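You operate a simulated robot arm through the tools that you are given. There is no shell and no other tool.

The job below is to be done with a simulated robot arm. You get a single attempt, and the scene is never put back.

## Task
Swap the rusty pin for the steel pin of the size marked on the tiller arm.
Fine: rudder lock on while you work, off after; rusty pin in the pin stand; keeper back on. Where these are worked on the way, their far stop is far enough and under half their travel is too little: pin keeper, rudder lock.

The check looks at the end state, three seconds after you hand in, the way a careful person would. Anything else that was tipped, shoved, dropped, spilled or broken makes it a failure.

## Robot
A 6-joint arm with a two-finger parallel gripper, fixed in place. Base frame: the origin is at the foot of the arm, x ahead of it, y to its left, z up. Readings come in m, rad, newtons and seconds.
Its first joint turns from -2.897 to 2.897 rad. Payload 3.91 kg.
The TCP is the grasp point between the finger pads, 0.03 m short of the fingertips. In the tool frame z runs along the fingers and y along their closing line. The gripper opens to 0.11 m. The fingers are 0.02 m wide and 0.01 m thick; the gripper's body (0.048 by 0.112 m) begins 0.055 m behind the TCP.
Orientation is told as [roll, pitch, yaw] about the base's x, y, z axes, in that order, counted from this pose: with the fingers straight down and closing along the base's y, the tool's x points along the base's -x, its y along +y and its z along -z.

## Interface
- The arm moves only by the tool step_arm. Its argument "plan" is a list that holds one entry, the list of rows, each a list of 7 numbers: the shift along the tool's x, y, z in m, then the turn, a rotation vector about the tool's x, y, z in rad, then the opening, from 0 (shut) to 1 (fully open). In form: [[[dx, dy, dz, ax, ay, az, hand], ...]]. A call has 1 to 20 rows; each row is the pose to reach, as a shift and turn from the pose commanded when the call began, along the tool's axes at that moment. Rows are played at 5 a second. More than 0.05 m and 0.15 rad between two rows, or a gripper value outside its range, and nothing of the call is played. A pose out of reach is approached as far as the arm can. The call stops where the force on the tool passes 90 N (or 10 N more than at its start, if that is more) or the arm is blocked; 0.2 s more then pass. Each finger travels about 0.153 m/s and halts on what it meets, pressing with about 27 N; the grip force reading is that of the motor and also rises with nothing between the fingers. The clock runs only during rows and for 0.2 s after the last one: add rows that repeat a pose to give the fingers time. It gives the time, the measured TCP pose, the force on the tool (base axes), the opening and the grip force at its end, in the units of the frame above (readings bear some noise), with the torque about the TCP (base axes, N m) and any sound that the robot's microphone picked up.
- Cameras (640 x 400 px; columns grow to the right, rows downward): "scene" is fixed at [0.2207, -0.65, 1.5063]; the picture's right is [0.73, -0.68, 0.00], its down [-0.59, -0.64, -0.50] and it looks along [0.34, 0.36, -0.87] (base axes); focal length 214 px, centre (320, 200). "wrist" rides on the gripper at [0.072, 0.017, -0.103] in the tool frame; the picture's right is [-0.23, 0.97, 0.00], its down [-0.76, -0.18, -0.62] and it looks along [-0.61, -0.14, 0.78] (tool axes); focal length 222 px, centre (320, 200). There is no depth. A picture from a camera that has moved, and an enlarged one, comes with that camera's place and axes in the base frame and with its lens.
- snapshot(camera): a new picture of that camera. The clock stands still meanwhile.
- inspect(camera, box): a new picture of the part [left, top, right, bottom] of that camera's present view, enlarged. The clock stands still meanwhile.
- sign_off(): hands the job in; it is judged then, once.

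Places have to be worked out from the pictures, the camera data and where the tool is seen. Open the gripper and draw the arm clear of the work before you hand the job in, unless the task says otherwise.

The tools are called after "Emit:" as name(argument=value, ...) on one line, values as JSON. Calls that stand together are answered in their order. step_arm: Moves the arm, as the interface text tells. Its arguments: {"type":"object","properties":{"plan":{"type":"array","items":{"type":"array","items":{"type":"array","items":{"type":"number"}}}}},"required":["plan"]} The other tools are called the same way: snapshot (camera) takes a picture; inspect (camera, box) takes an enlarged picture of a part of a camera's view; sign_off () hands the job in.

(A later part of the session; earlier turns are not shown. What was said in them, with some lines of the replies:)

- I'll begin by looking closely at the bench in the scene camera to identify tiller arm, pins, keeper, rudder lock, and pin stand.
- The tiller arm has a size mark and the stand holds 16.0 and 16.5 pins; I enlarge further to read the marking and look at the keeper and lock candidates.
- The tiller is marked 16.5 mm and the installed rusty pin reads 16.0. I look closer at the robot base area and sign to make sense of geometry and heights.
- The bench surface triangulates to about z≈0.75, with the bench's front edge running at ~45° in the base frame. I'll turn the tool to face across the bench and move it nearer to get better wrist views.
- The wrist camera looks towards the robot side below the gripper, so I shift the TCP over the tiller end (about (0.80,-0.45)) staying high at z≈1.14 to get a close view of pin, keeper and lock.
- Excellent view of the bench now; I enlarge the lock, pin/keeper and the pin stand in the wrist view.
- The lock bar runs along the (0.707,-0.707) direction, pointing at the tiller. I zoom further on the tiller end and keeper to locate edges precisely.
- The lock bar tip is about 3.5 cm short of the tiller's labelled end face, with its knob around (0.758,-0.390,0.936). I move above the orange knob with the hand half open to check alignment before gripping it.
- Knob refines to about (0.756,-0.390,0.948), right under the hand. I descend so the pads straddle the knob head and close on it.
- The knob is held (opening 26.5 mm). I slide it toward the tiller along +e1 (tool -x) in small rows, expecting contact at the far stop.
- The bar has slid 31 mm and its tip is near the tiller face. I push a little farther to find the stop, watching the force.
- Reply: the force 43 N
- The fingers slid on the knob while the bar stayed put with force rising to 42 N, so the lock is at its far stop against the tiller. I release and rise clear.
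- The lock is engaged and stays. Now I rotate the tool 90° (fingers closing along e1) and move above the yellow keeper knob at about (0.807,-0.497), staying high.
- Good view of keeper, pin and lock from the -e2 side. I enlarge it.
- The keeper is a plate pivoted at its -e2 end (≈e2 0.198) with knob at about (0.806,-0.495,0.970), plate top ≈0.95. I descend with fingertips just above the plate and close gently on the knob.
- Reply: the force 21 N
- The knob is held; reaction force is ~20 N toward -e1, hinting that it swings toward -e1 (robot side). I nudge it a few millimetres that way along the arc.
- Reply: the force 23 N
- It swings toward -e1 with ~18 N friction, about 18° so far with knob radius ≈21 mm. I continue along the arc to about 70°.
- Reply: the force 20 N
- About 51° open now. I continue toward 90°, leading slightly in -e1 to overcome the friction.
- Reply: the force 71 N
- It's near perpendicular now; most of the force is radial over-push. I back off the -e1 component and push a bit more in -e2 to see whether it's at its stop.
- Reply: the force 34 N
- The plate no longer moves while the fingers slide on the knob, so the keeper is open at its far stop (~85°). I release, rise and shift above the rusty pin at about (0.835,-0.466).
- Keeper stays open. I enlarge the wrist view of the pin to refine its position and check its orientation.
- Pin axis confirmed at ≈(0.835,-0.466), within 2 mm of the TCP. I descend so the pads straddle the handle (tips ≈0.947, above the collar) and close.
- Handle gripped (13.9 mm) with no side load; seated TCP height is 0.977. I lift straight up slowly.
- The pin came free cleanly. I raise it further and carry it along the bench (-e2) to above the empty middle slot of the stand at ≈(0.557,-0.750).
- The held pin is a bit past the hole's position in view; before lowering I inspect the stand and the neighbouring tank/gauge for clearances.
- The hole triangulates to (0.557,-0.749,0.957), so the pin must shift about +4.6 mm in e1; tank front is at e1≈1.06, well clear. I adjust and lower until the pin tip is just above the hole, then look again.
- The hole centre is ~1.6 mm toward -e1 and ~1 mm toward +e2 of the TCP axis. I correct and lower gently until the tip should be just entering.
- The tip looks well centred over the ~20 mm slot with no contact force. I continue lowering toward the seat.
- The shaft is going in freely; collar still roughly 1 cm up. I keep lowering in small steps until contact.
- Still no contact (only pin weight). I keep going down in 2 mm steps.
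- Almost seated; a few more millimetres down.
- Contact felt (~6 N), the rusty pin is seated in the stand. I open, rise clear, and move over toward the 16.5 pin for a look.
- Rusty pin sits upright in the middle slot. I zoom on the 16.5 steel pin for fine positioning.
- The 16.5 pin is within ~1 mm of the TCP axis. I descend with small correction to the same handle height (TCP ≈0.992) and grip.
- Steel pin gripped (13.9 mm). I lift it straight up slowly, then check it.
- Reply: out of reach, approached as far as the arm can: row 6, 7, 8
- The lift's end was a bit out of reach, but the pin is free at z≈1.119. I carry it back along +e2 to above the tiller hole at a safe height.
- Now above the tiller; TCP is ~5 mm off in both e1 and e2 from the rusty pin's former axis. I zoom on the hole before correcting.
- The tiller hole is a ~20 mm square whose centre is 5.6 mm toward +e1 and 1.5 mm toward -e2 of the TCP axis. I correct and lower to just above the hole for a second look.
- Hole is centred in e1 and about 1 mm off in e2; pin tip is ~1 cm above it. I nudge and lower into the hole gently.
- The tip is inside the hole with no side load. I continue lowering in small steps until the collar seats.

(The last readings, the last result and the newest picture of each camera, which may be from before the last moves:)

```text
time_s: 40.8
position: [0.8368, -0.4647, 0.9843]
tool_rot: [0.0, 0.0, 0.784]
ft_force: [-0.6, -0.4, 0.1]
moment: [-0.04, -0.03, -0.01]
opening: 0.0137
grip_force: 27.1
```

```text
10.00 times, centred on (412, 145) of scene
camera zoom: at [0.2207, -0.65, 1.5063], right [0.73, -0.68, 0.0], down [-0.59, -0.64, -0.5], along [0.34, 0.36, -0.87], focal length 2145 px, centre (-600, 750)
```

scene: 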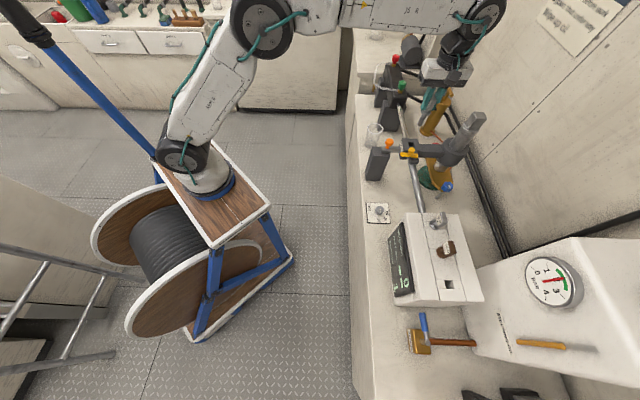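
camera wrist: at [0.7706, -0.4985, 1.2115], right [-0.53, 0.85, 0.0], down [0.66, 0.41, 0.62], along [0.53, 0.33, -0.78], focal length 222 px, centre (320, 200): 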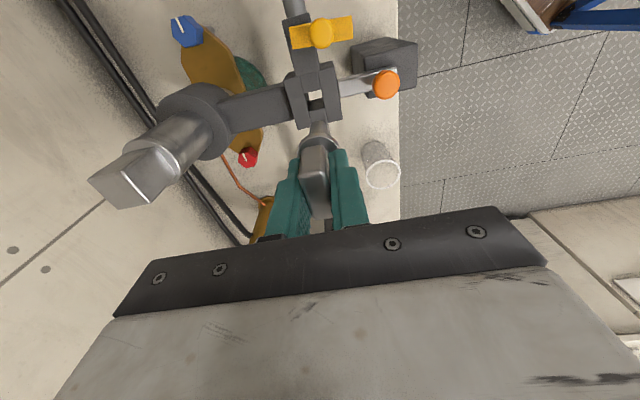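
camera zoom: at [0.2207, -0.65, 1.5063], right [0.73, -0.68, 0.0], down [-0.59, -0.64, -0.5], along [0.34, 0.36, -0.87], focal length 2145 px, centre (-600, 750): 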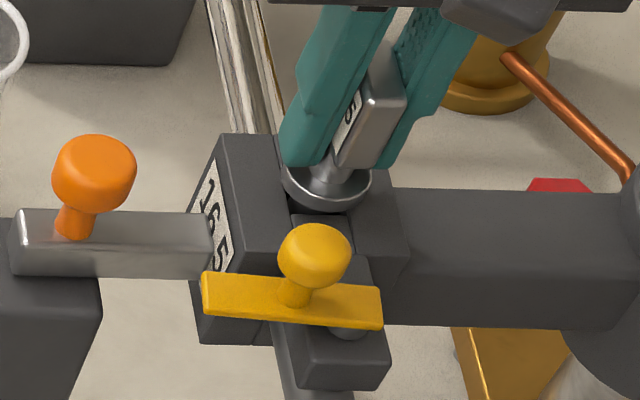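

Collar is only millimetres above the tiller top. I lower the last bit in 1.5 mm steps watching for contact.

Emit:
step_arm(plan=[[[0, 0, 0.002, 0, 0, 0, 0], [0, 0, 0.004, 0, 0, 0, 0], [0, 0, 0.0055, 0, 0, 0, 0], [0, 0, 0.007, 0, 0, 0, 0]]])

Emit:
inspect(camera="wrist", box=[270, 80, 370, 180])

Emit:
inspect(camera="scene", box=[392, 125, 432, 165])

Emit:
inspect(camera="scene", box=[380, 200, 480, 310])

```text
time_s: 41.8
position: [0.8368, -0.4645, 0.977]
tool_rot: [-0.001, 0.0, 0.784]
ft_force: [0.2, -0.1, 0.1]
moment: [0.03, -0.01, 0.02]
opening: 0.0142
grip_force: 26.9
```

```text
4.00 times, centred on (320, 130) of wrist
camera zoom: at [0.7731, -0.5047, 1.0798], right [-0.53, 0.85, 0.0], down [0.66, 0.41, 0.62], along [0.53, 0.33, -0.78], focal length 888 px, centre (320, 480)
```

zoom: 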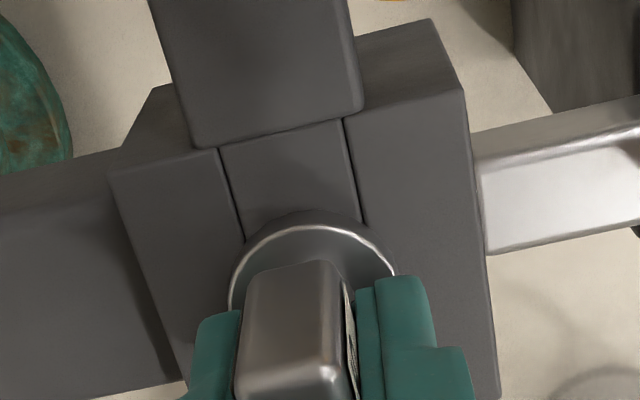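

```text
10.00 times, centred on (412, 145) of scene
camera zoom: at [0.2207, -0.65, 1.5063], right [0.73, -0.68, 0.0], down [-0.59, -0.64, -0.5], along [0.34, 0.36, -0.87], focal length 2145 px, centre (-600, 750)
```

zoom: 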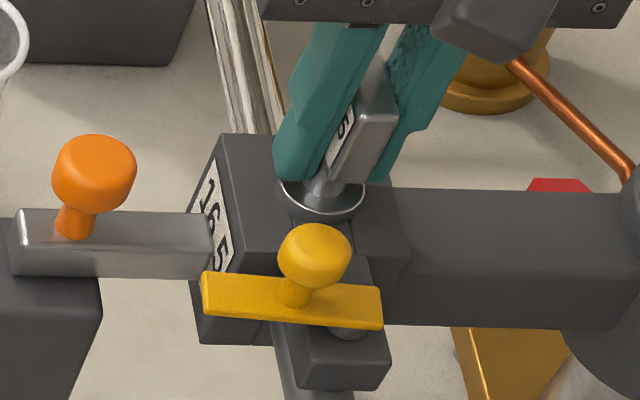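

```text
3.64 times, centred on (430, 255) of scene
camera zoom: at [0.2207, -0.65, 1.5063], right [0.73, -0.68, 0.0], down [-0.59, -0.64, -0.5], along [0.34, 0.36, -0.87], focal length 780 px, centre (-80, 0)
```

zoom: 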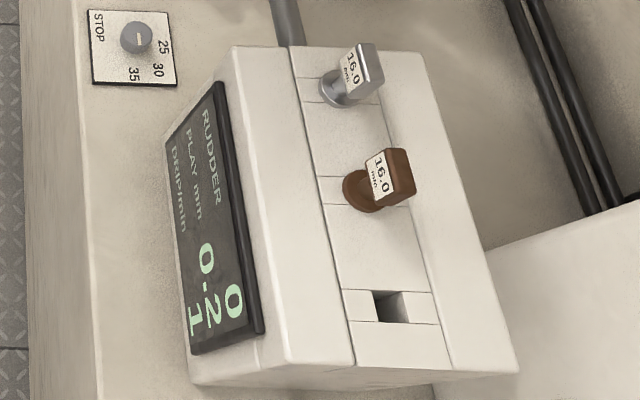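

The display now reads PLAY 0.2 mm: the right pin is in. I lower a last couple of millimetres to confirm the collar is on the tiller.

Emit:
step_arm(plan=[[[0, 0, 0.001, 0, 0, 0, 0], [0, 0, 0.002, 0, 0, 0, 0], [0, 0, 0.003, 0, 0, 0, 0]]])

Emit:
inspect(camera="scene", box=[392, 125, 432, 165])

```text
time_s: 42.6
position: [0.8356, -0.4648, 0.9773]
tool_rot: [-0.004, 0.0, 0.787]
ft_force: [2.0, 0.2, 25.9]
moment: [0.07, 0.25, 0.05]
opening: 0.014
grip_force: 27.2
```

```text
10.00 times, centred on (412, 145) of scene
camera zoom: at [0.2207, -0.65, 1.5063], right [0.73, -0.68, 0.0], down [-0.59, -0.64, -0.5], along [0.34, 0.36, -0.87], focal length 2145 px, centre (-600, 750)
```

zoom: 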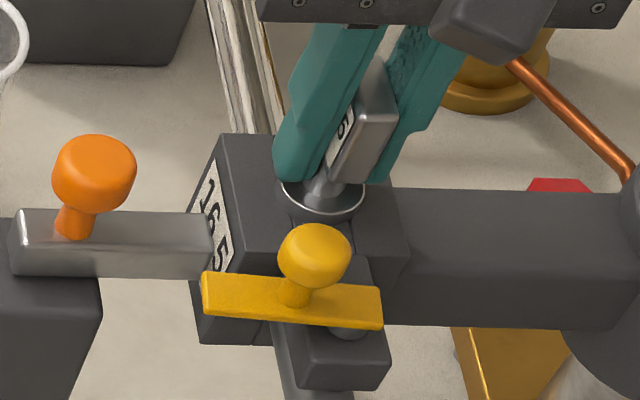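

Contact force 26 N confirms the pin is seated. I back off, release, rise and move over the keeper knob to inspect it.

Emit:
step_arm(plan=[[[0, 0, -0.002, 0, 0, 0, 0.0], [0, 0, -0.002, 0, 0, 0, 0.3], [0, 0, -0.002, 0, 0, 0, 0.45], [0, 0, -0.002, 0, 0, 0, 0.45], [0, 0, -0.04, 0, 0, 0, 0.45], [0, 0, -0.08, 0, 0, 0, 0.45], [0.03, 0.011, -0.105, 0, 0, 0, 0.45], [0.063, 0.022, -0.115, 0, 0, 0, 0.45], [0.063, 0.022, -0.115, 0, 0, 0, 0.45]]])

Emit:
snapshot(camera="wrist")

Emit:
inspect(camera="wrist", box=[280, 60, 380, 200])

Emit:
inspect(camera="scene", box=[392, 125, 432, 165])

```text
time_s: 44.6
position: [0.7764, -0.4921, 1.0898]
tool_rot: [-0.002, 0.0, 0.789]
ft_force: [-0.5, 0.4, 0.1]
moment: [0.02, 0.02, 0.0]
opening: 0.0493
grip_force: 0.1
```

```text
taken
camera wrist: at [0.7124, -0.5314, 1.1909], right [-0.53, 0.85, 0.0], down [0.66, 0.41, 0.62], along [0.53, 0.33, -0.78], focal length 222 px, centre (320, 200)
```

wrist: 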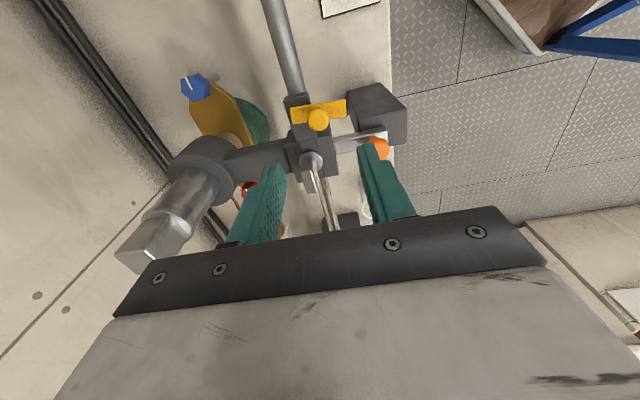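

```text
2.86 times, centred on (330, 130) of wrist
camera zoom: at [0.7124, -0.5314, 1.1909], right [-0.53, 0.85, 0.0], down [0.66, 0.41, 0.62], along [0.53, 0.33, -0.78], focal length 635 px, centre (291, 400)
```

zoom: 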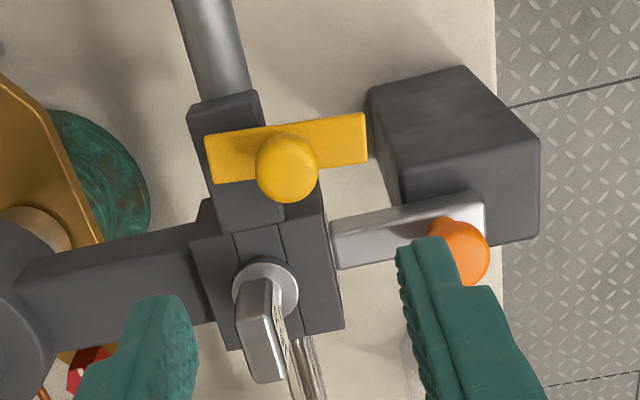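

```text
10.00 times, centred on (412, 145) of scene
camera zoom: at [0.2207, -0.65, 1.5063], right [0.73, -0.68, 0.0], down [-0.59, -0.64, -0.5], along [0.34, 0.36, -0.87], focal length 2145 px, centre (-600, 750)
```

zoom: 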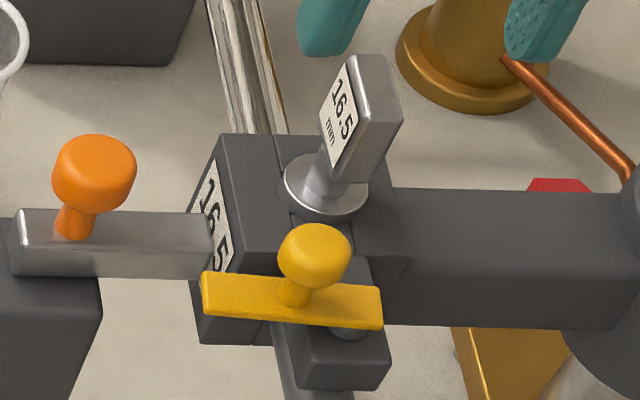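

The 16.5 pin stands properly seated. The keeper knob is within ~1.5 mm of the TCP axis, so I descend to the same height as before (fingertips above the plate) and grip it.

Emit:
step_arm(plan=[[[-0.0007, -0.0014, 0.04, 0, 0, 0, 0.45], [-0.0007, -0.0014, 0.08, 0, 0, 0, 0.45], [-0.0007, -0.0014, 0.1025, 0, 0, 0, 0.45], [-0.0007, -0.0014, 0.1025, 0, 0, 0, 0.0], [-0.0007, -0.0014, 0.1025, 0, 0, 0, 0.0], [-0.0007, -0.0014, 0.1025, 0, 0, 0, 0.0]]])

Emit:
inspect(camera="wrist", box=[250, 80, 410, 240])

Emit:
inspect(camera="scene", box=[388, 120, 452, 160])

```text
time_s: 46.0
position: [0.7757, -0.4946, 0.9856]
tool_rot: [-0.001, 0.0, 0.785]
ft_force: [15.2, -12.7, -5.9]
moment: [-0.2, -0.32, 0.02]
opening: 0.0212
grip_force: 44.7
```

```text
2.50 times, centred on (330, 160) of wrist
camera zoom: at [0.7123, -0.5336, 1.0867], right [-0.53, 0.85, 0.0], down [0.66, 0.41, 0.62], along [0.53, 0.33, -0.78], focal length 555 px, centre (295, 300)
```

zoom: 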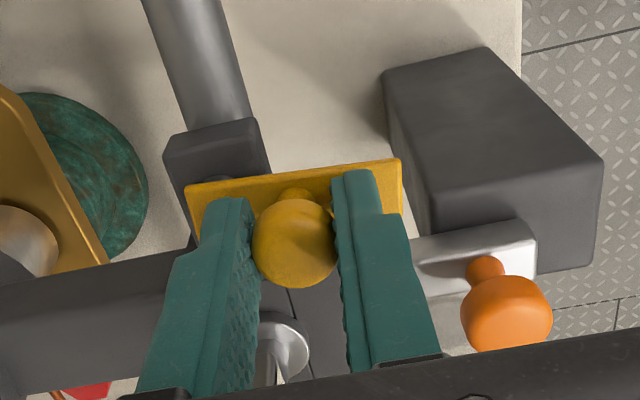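

```text
10.00 times, centred on (420, 140) of scene
camera zoom: at [0.2207, -0.65, 1.5063], right [0.73, -0.68, 0.0], down [-0.59, -0.64, -0.5], along [0.34, 0.36, -0.87], focal length 2145 px, centre (-680, 800)
```

zoom: 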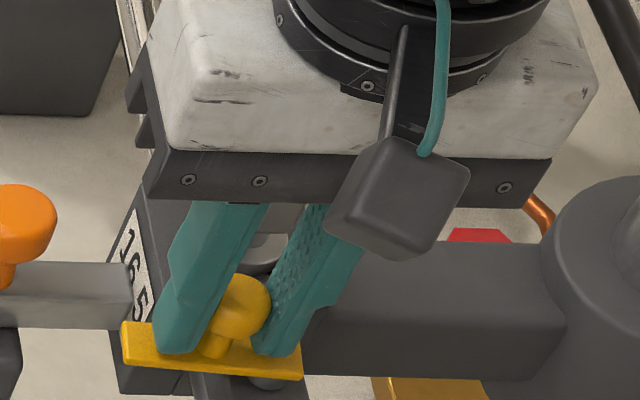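

Knob held at the open position. I swing it back along the reverse arc to about 45° first.

Emit:
step_arm(plan=[[[-0.003, -0.0015, 0, 0, 0, 0, 0], [-0.0073, -0.0027, 0, 0, 0, 0, 0], [-0.0098, -0.0038, 0, 0, 0, 0, 0], [-0.0122, -0.0053, 0, 0, 0, 0, 0], [-0.0143, -0.007, 0, 0, 0, 0, 0], [-0.0162, -0.0091, 0, 0, 0, 0, 0]]])

Emit:
inspect(camera="wrist", box=[250, 80, 410, 240])

Emit:
inspect(camera="scene", box=[388, 120, 452, 160])

```text
time_s: 47.4
position: [0.7985, -0.4877, 0.988]
tool_rot: [0.0, 0.0, 0.788]
ft_force: [3.1, 42.1, -14.9]
moment: [0.89, -0.01, -0.21]
opening: 0.0218
grip_force: 45.4
```

```text
2.50 times, centred on (330, 160) of wrist
camera zoom: at [0.734, -0.5269, 1.089], right [-0.53, 0.85, 0.0], down [0.66, 0.41, 0.62], along [0.53, 0.33, -0.78], focal length 555 px, centre (295, 300)
```

zoom: 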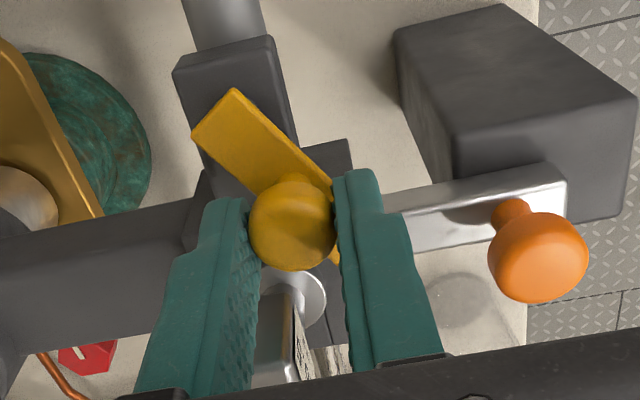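

```text
10.00 times, centred on (420, 140) of scene
camera zoom: at [0.2207, -0.65, 1.5063], right [0.73, -0.68, 0.0], down [-0.59, -0.64, -0.5], along [0.34, 0.36, -0.87], focal length 2145 px, centre (-680, 800)
```

zoom: 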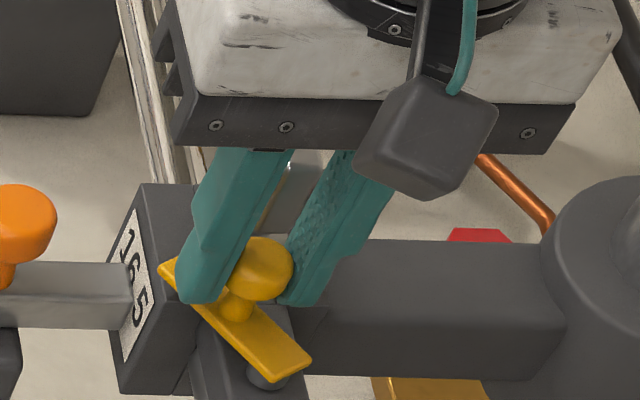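

The plate is back to ~35°. I continue toward closed, with a slightly larger radius (~23 mm).

Emit:
step_arm(plan=[[[-0.002, -0.003, 0, 0, 0, 0, 0], [-0.0035, -0.006, 0, 0, 0, 0, 0], [-0.005, -0.009, 0, 0, 0, 0, 0], [-0.0058, -0.012, 0, 0, 0, 0, 0]]])

Emit:
inspect(camera="wrist", box=[250, 80, 410, 240])

Emit:
inspect(camera="scene", box=[388, 120, 452, 160])

```text
time_s: 48.4
position: [0.8057, -0.4963, 0.9876]
tool_rot: [0.004, 0.003, 0.785]
ft_force: [-40.3, 15.5, -7.3]
moment: [0.3, 0.76, 0.02]
opening: 0.0212
grip_force: 45.3
```

```text
2.50 times, centred on (330, 160) of wrist
camera zoom: at [0.7425, -0.5356, 1.0904], right [-0.53, 0.85, 0.0], down [0.67, 0.41, 0.62], along [0.53, 0.33, -0.78], focal length 555 px, centre (295, 300)
```

zoom: 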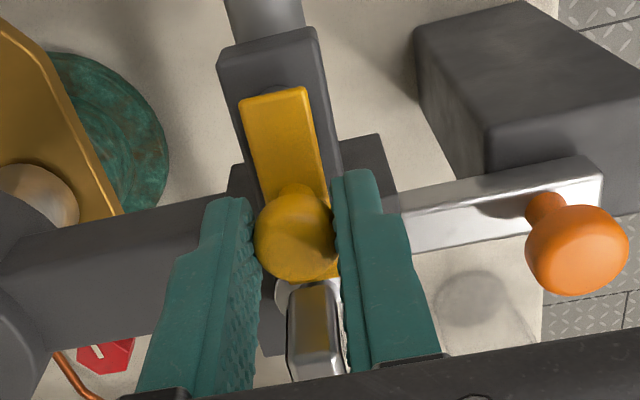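

```text
10.00 times, centred on (420, 140) of scene
camera zoom: at [0.2207, -0.65, 1.5063], right [0.73, -0.68, 0.0], down [-0.59, -0.64, -0.5], along [0.34, 0.36, -0.87], focal length 2145 px, centre (-680, 800)
```

zoom: 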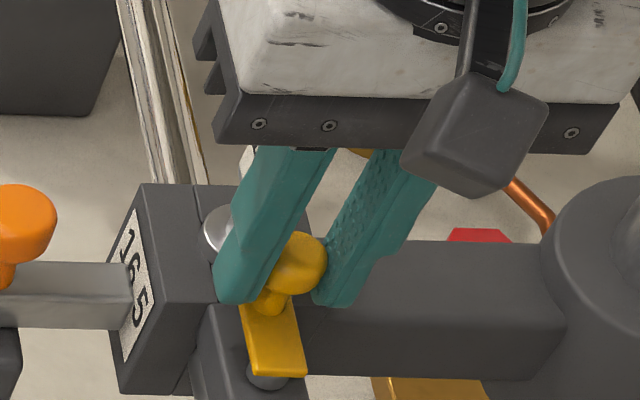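

The plate is back over the pin collar with ~40 N against its stop – matching the original closed picture. I relieve, release and rise to verify.

Emit:
step_arm(plan=[[[0.001, 0.0022, 0, 0, 0, 0, 0.0], [0.001, 0.0022, 0, 0, 0, 0, 0.35], [0.001, 0.0022, 0, 0, 0, 0, 0.45], [0.001, 0.0022, -0.03, 0, 0, 0, 0.45], [0.001, 0.0022, -0.07, 0, 0, 0, 0.45], [0.001, 0.0022, -0.1, 0, 0, 0, 0.45]]])

Emit:
inspect(camera="wrist", box=[280, 60, 380, 200])

Emit:
inspect(camera="scene", box=[392, 130, 432, 170])

```text
time_s: 49.8
position: [0.8056, -0.4928, 1.0881]
tool_rot: [0.0, 0.001, 0.785]
ft_force: [0.2, -0.7, -0.1]
moment: [0.01, -0.01, 0.02]
opening: 0.0493
grip_force: 0.0
```

```text
2.86 times, centred on (330, 130) of wrist
camera zoom: at [0.7423, -0.5321, 1.1909], right [-0.53, 0.85, 0.0], down [0.66, 0.41, 0.62], along [0.53, 0.33, -0.78], focal length 635 px, centre (291, 400)
```

zoom: 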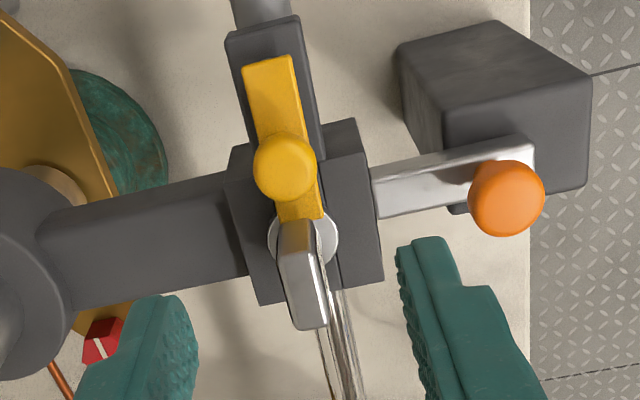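

```text
10.00 times, centred on (412, 150) of scene
camera zoom: at [0.2207, -0.65, 1.5063], right [0.73, -0.68, 0.0], down [-0.59, -0.64, -0.5], along [0.34, 0.36, -0.87], focal length 2145 px, centre (-600, 700)
```

zoom: 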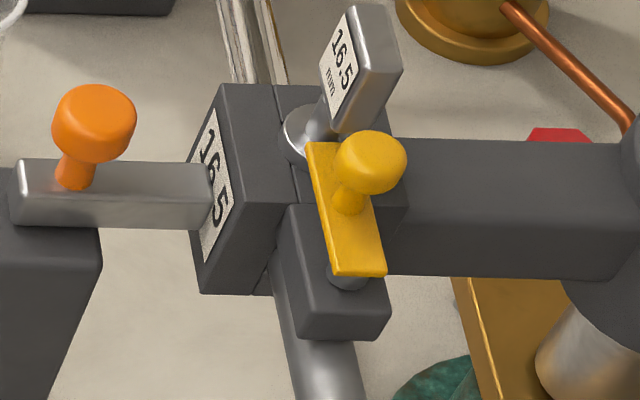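

Keeper is closed exactly as at the start. Next, the lock: keeping this orientation (pads press along the slide direction), I move above the orange knob at about e1 0.842, e2 0.259.

Emit:
step_arm(plan=[[[-0.013, 0.027, 0, 0, 0, 0, 0.5], [-0.026, 0.053, 0, 0, 0, 0, 0.5], [-0.0371, 0.0767, 0, 0, 0, 0, 0.5], [-0.0371, 0.0767, 0, 0, 0, 0, 0.5]]])

Emit:
snapshot(camera="wrist")

Emit:
inspect(camera="wrist", box=[270, 60, 390, 180])

```text
time_s: 50.8
position: [0.7773, -0.4147, 1.088]
tool_rot: [-0.002, 0.0, 0.786]
ft_force: [0.0, 0.3, 0.0]
moment: [0.0, -0.01, -0.02]
opening: 0.055
grip_force: 0.0
```

```text
taken
camera wrist: at [0.7144, -0.453, 1.19], right [-0.53, 0.85, 0.0], down [0.66, 0.41, 0.62], along [0.53, 0.33, -0.78], focal length 222 px, centre (320, 200)
```

wrist: 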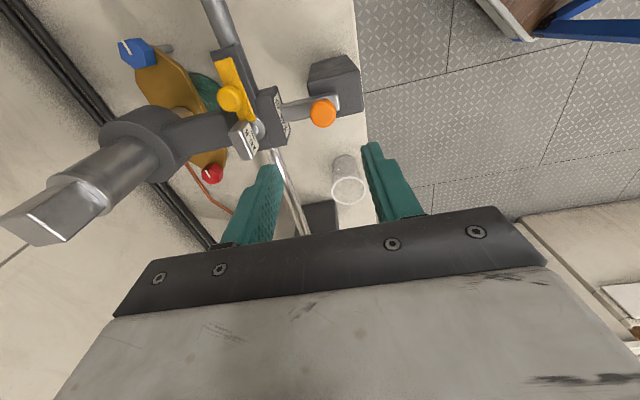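

```text
3.33 times, centred on (330, 120) of wrist
camera zoom: at [0.7144, -0.453, 1.19], right [-0.53, 0.85, 0.0], down [0.66, 0.41, 0.62], along [0.53, 0.33, -0.78], focal length 740 px, centre (287, 467)
```

zoom: 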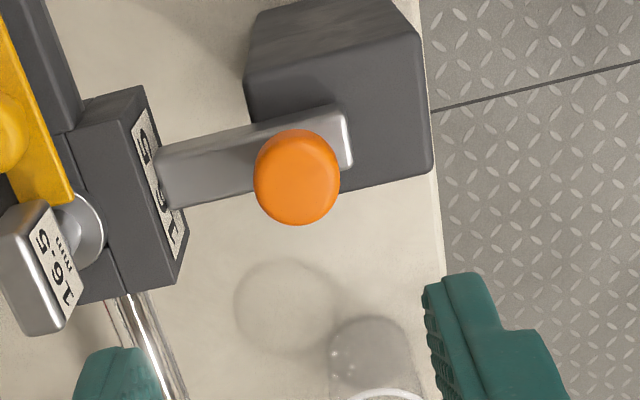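

The knob is 2–3 mm off the TCP axis. I correct, descend with fingertips above the bar, and close on the knob.

Emit:
step_arm(plan=[[[-0.0021, 0.0029, 0.04, 0, 0, 0, 0.42], [-0.0021, 0.0029, 0.08, 0, 0, 0, 0.42], [-0.0021, 0.0029, 0.11, 0, 0, 0, 0.42], [-0.0021, 0.0029, 0.13, 0, 0, 0, 0.42], [-0.0021, 0.0029, 0.13, 0, 0, 0, 0.0], [-0.0021, 0.0029, 0.13, 0, 0, 0, 0.0], [-0.0021, 0.0029, 0.13, 0, 0, 0, 0.0]]])

Emit:
inspect(camera="scene", box=[360, 110, 440, 160])

Emit:
snapshot(camera="wrist")

```text
time_s: 52.4
position: [0.7762, -0.4109, 0.9584]
tool_rot: [0.001, 0.001, 0.787]
ft_force: [-3.1, 2.9, -6.4]
moment: [0.13, -0.02, -0.02]
opening: 0.027
grip_force: 45.2
```

```text
8.00 times, centred on (400, 135) of scene
camera zoom: at [0.2207, -0.65, 1.5063], right [0.73, -0.68, 0.0], down [-0.59, -0.64, -0.5], along [0.34, 0.36, -0.87], focal length 1716 px, centre (-320, 720)
```

zoom: 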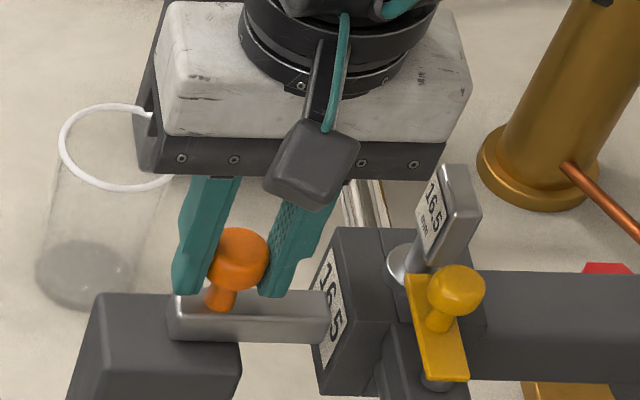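

```text
taken
camera wrist: at [0.7143, -0.4502, 1.0607], right [-0.53, 0.85, 0.0], down [0.66, 0.41, 0.62], along [0.53, 0.33, -0.78], focal length 222 px, centre (320, 200)
```

wrist: 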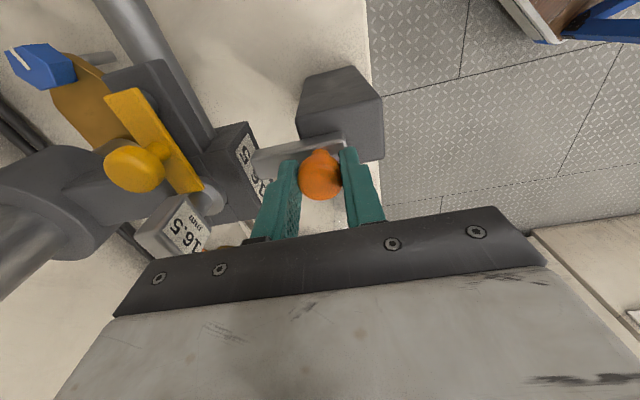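

Knob gripped across the slide direction. I draw it back toward the robot (-e1) about 31 mm to its off stop.

Emit:
step_arm(plan=[[[0, 0.007, 0, 0, 0, 0, 0], [0, 0.014, 0, 0, 0, 0, 0], [0, 0.021, 0, 0, 0, 0, 0], [0, 0.027, 0, 0, 0, 0, 0], [0, 0.031, 0, 0, 0, 0, 0]]])

Emit:
inspect(camera="scene", box=[360, 110, 440, 160])

```text
time_s: 53.6
position: [0.7567, -0.3889, 0.9583]
tool_rot: [-0.004, -0.001, 0.786]
ft_force: [0.0, -9.4, 5.9]
moment: [-0.41, 0.17, -0.01]
opening: 0.0266
grip_force: 44.9
```

```text
8.00 times, centred on (400, 135) of scene
camera zoom: at [0.2207, -0.65, 1.5063], right [0.73, -0.68, 0.0], down [-0.59, -0.64, -0.5], along [0.34, 0.36, -0.87], focal length 1716 px, centre (-320, 720)
```

zoom: 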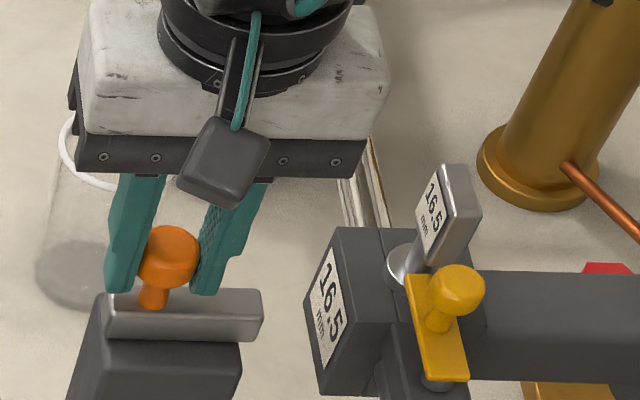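

The bar is back at its original place. A small extra pull confirms whether it's against the off stop.

Emit:
step_arm(plan=[[[0, 0.0015, 0, 0, 0, 0, 0], [0, 0.003, 0, 0, 0, 0, 0]]])

Emit:
inspect(camera="scene", box=[360, 110, 440, 160])

```text
time_s: 54.2
position: [0.7551, -0.389, 0.9593]
tool_rot: [-0.008, 0.001, 0.786]
ft_force: [26.5, -31.1, 6.2]
moment: [-0.76, -0.55, -0.01]
opening: 0.0269
grip_force: 45.1
```

```text
8.00 times, centred on (400, 135) of scene
camera zoom: at [0.2207, -0.65, 1.5063], right [0.73, -0.68, 0.0], down [-0.59, -0.64, -0.5], along [0.34, 0.36, -0.87], focal length 1716 px, centre (-320, 720)
```

zoom: 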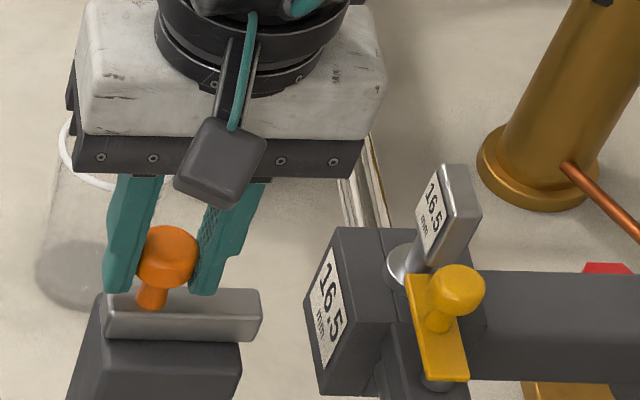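

It's against the off stop (40 N, no more movement). I relieve, release and rise clear.

Emit:
step_arm(plan=[[[0, -0.003, 0, 0, 0, 0, 0.0], [0, -0.003, 0, 0, 0, 0, 0.3], [0, -0.003, 0, 0, 0, 0, 0.42], [0, -0.003, -0.03, 0, 0, 0, 0.42], [0, -0.003, -0.07, 0, 0, 0, 0.42], [0, -0.003, -0.11, 0, 0, 0, 0.42], [0, -0.003, -0.15, 0, 0, 0, 0.5], [0, 0.03, -0.18, 0, 0, 0, 0.6], [0, 0.07, -0.2, 0, 0, 0, 0.8], [0, 0.1, -0.22, 0, 0, 0, 0.9]]])

Emit:
snapshot(camera="scene")

Emit:
snapshot(camera="wrist")

Emit:
inspect(camera="scene", box=[360, 110, 460, 180])

Emit:
inspect(camera="scene", box=[380, 200, 480, 310])

```text
time_s: 56.4
position: [0.6835, -0.3133, 1.1779]
tool_rot: [-0.001, 0.002, 0.786]
ft_force: [0.1, 0.0, -0.2]
moment: [0.02, 0.04, 0.03]
opening: 0.099
grip_force: 0.0
```

```text
taken
```

scene: 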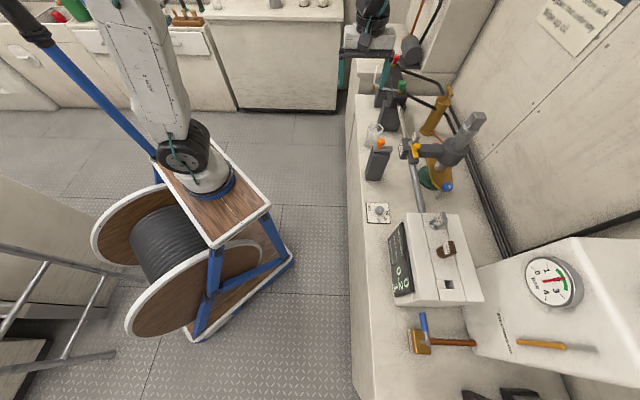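

```text
taken
camera wrist: at [0.6194, -0.353, 1.2797], right [-0.53, 0.85, 0.0], down [0.66, 0.41, 0.62], along [0.53, 0.33, -0.78], focal length 222 px, centre (320, 200)
```

wrist: 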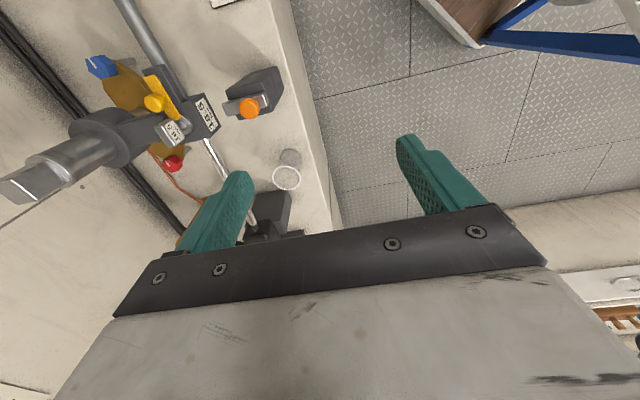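

```text
5.71 times, centred on (410, 145) of scene
camera zoom: at [0.2207, -0.65, 1.5063], right [0.73, -0.68, 0.0], down [-0.59, -0.64, -0.5], along [0.34, 0.36, -0.87], focal length 1226 px, centre (-194, 514)
```

zoom: 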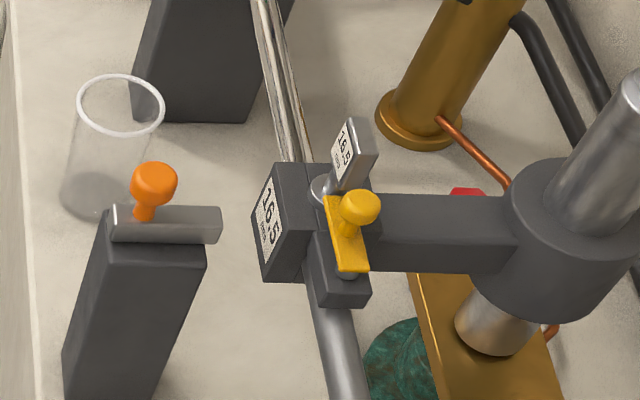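

```text
3.64 times, centred on (430, 255) of scene
camera zoom: at [0.2207, -0.65, 1.5063], right [0.73, -0.68, 0.0], down [-0.59, -0.64, -0.5], along [0.34, 0.36, -0.87], focal length 780 px, centre (-80, 0)
```

zoom: 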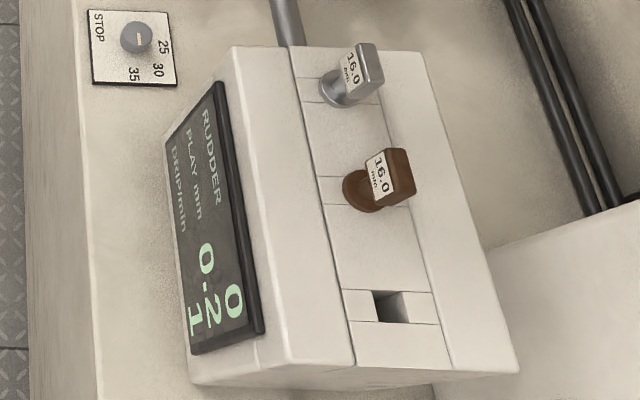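

Everything looks right: 16.5 pin seated with keeper on, lock off, rusty pin in the stand, display shows rudder 0, play 0.2. I draw the arm a bit further off the bench and recheck.

Emit:
step_arm(plan=[[[0, 0.03, -0.01, 0, 0, 0, 1], [0, 0.06, -0.02, 0, 0, 0, 1], [0, 0.06, -0.02, 0, 0, 0, 1], [0, 0.06, -0.02, 0, 0, 0, 1], [0, 0.06, -0.02, 0, 0, 0, 1]]])

Emit:
snapshot(camera="scene")

Emit:
inspect(camera="scene", box=[392, 130, 432, 170])

Emit:
inspect(camera="scene", box=[340, 40, 500, 140])

```text
time_s: 57.6
position: [0.6405, -0.271, 1.1974]
tool_rot: [-0.002, 0.0, 0.786]
ft_force: [-0.1, -0.6, 0.3]
moment: [-0.04, 0.02, -0.02]
opening: 0.1099
grip_force: 0.1
```

```text
taken
```

scene: 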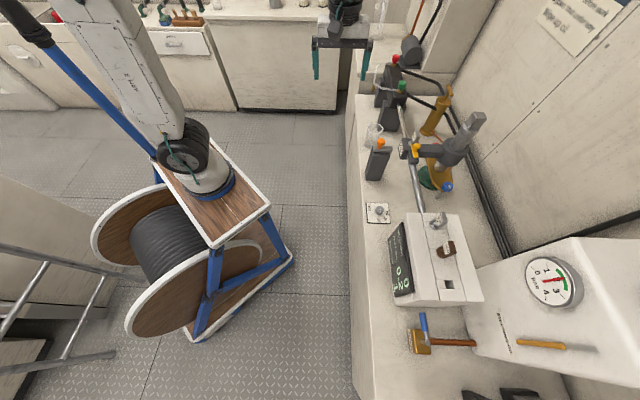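

```text
10.00 times, centred on (412, 150) of scene
camera zoom: at [0.2207, -0.65, 1.5063], right [0.73, -0.68, 0.0], down [-0.59, -0.64, -0.5], along [0.34, 0.36, -0.87], focal length 2145 px, centre (-600, 700)
```

zoom: 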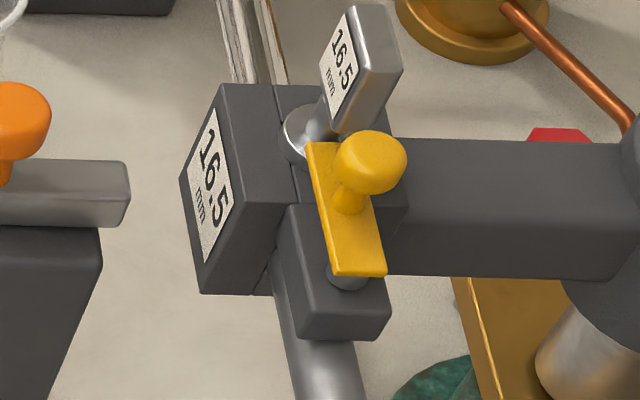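

```text
4.00 times, centred on (420, 90) of scene
camera zoom: at [0.2207, -0.65, 1.5063], right [0.73, -0.68, 0.0], down [-0.59, -0.64, -0.5], along [0.34, 0.36, -0.87], focal length 858 px, centre (-80, 640)
```

zoom: 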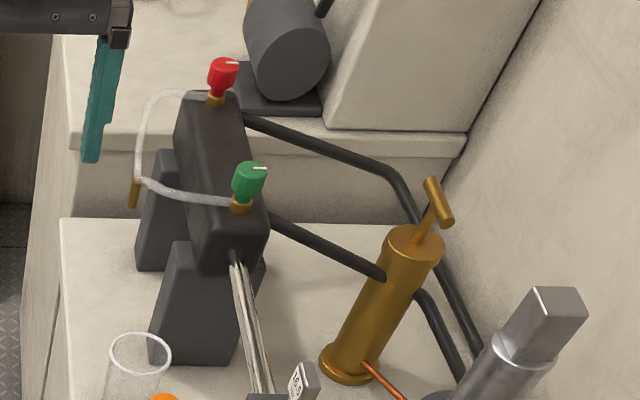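

The pictures show the 16.5 pin seated under the closed keeper, the lock bar fully back, the rusty pin upright in the stand, and nothing else moved. The arm is clear with the gripper open, so I hand in.

Emit:
sign_off()

```text
The job is handed in.
```

The rusty 16.0 mm pin is out of the tiller arm, and the 16.5 mm steel pin marked on the arm is in its place. I've handed the job in; the result isn't back yet.

- **Rudder lock:** it was on at its far stop before I touched the keeper or pin. Afterwards I drew it back off to its stop.
- **Steel pin:** it went in freely and its collar sits on the tiller. The display's play reading dropped from 2.6 mm to 0.2 mm, with rudder at 0.
- **Keeper:** I swung it open to its far stop, then back against its closed stop. It looks the same as at the start.
- **Rusty pin:** it stands upright in the middle slot of the pin stand. The slot that held the 16.5 mm pin is now empty.

In the last pictures nothing else on the bench had moved. The arm is drawn clear of the work with the gripper open.
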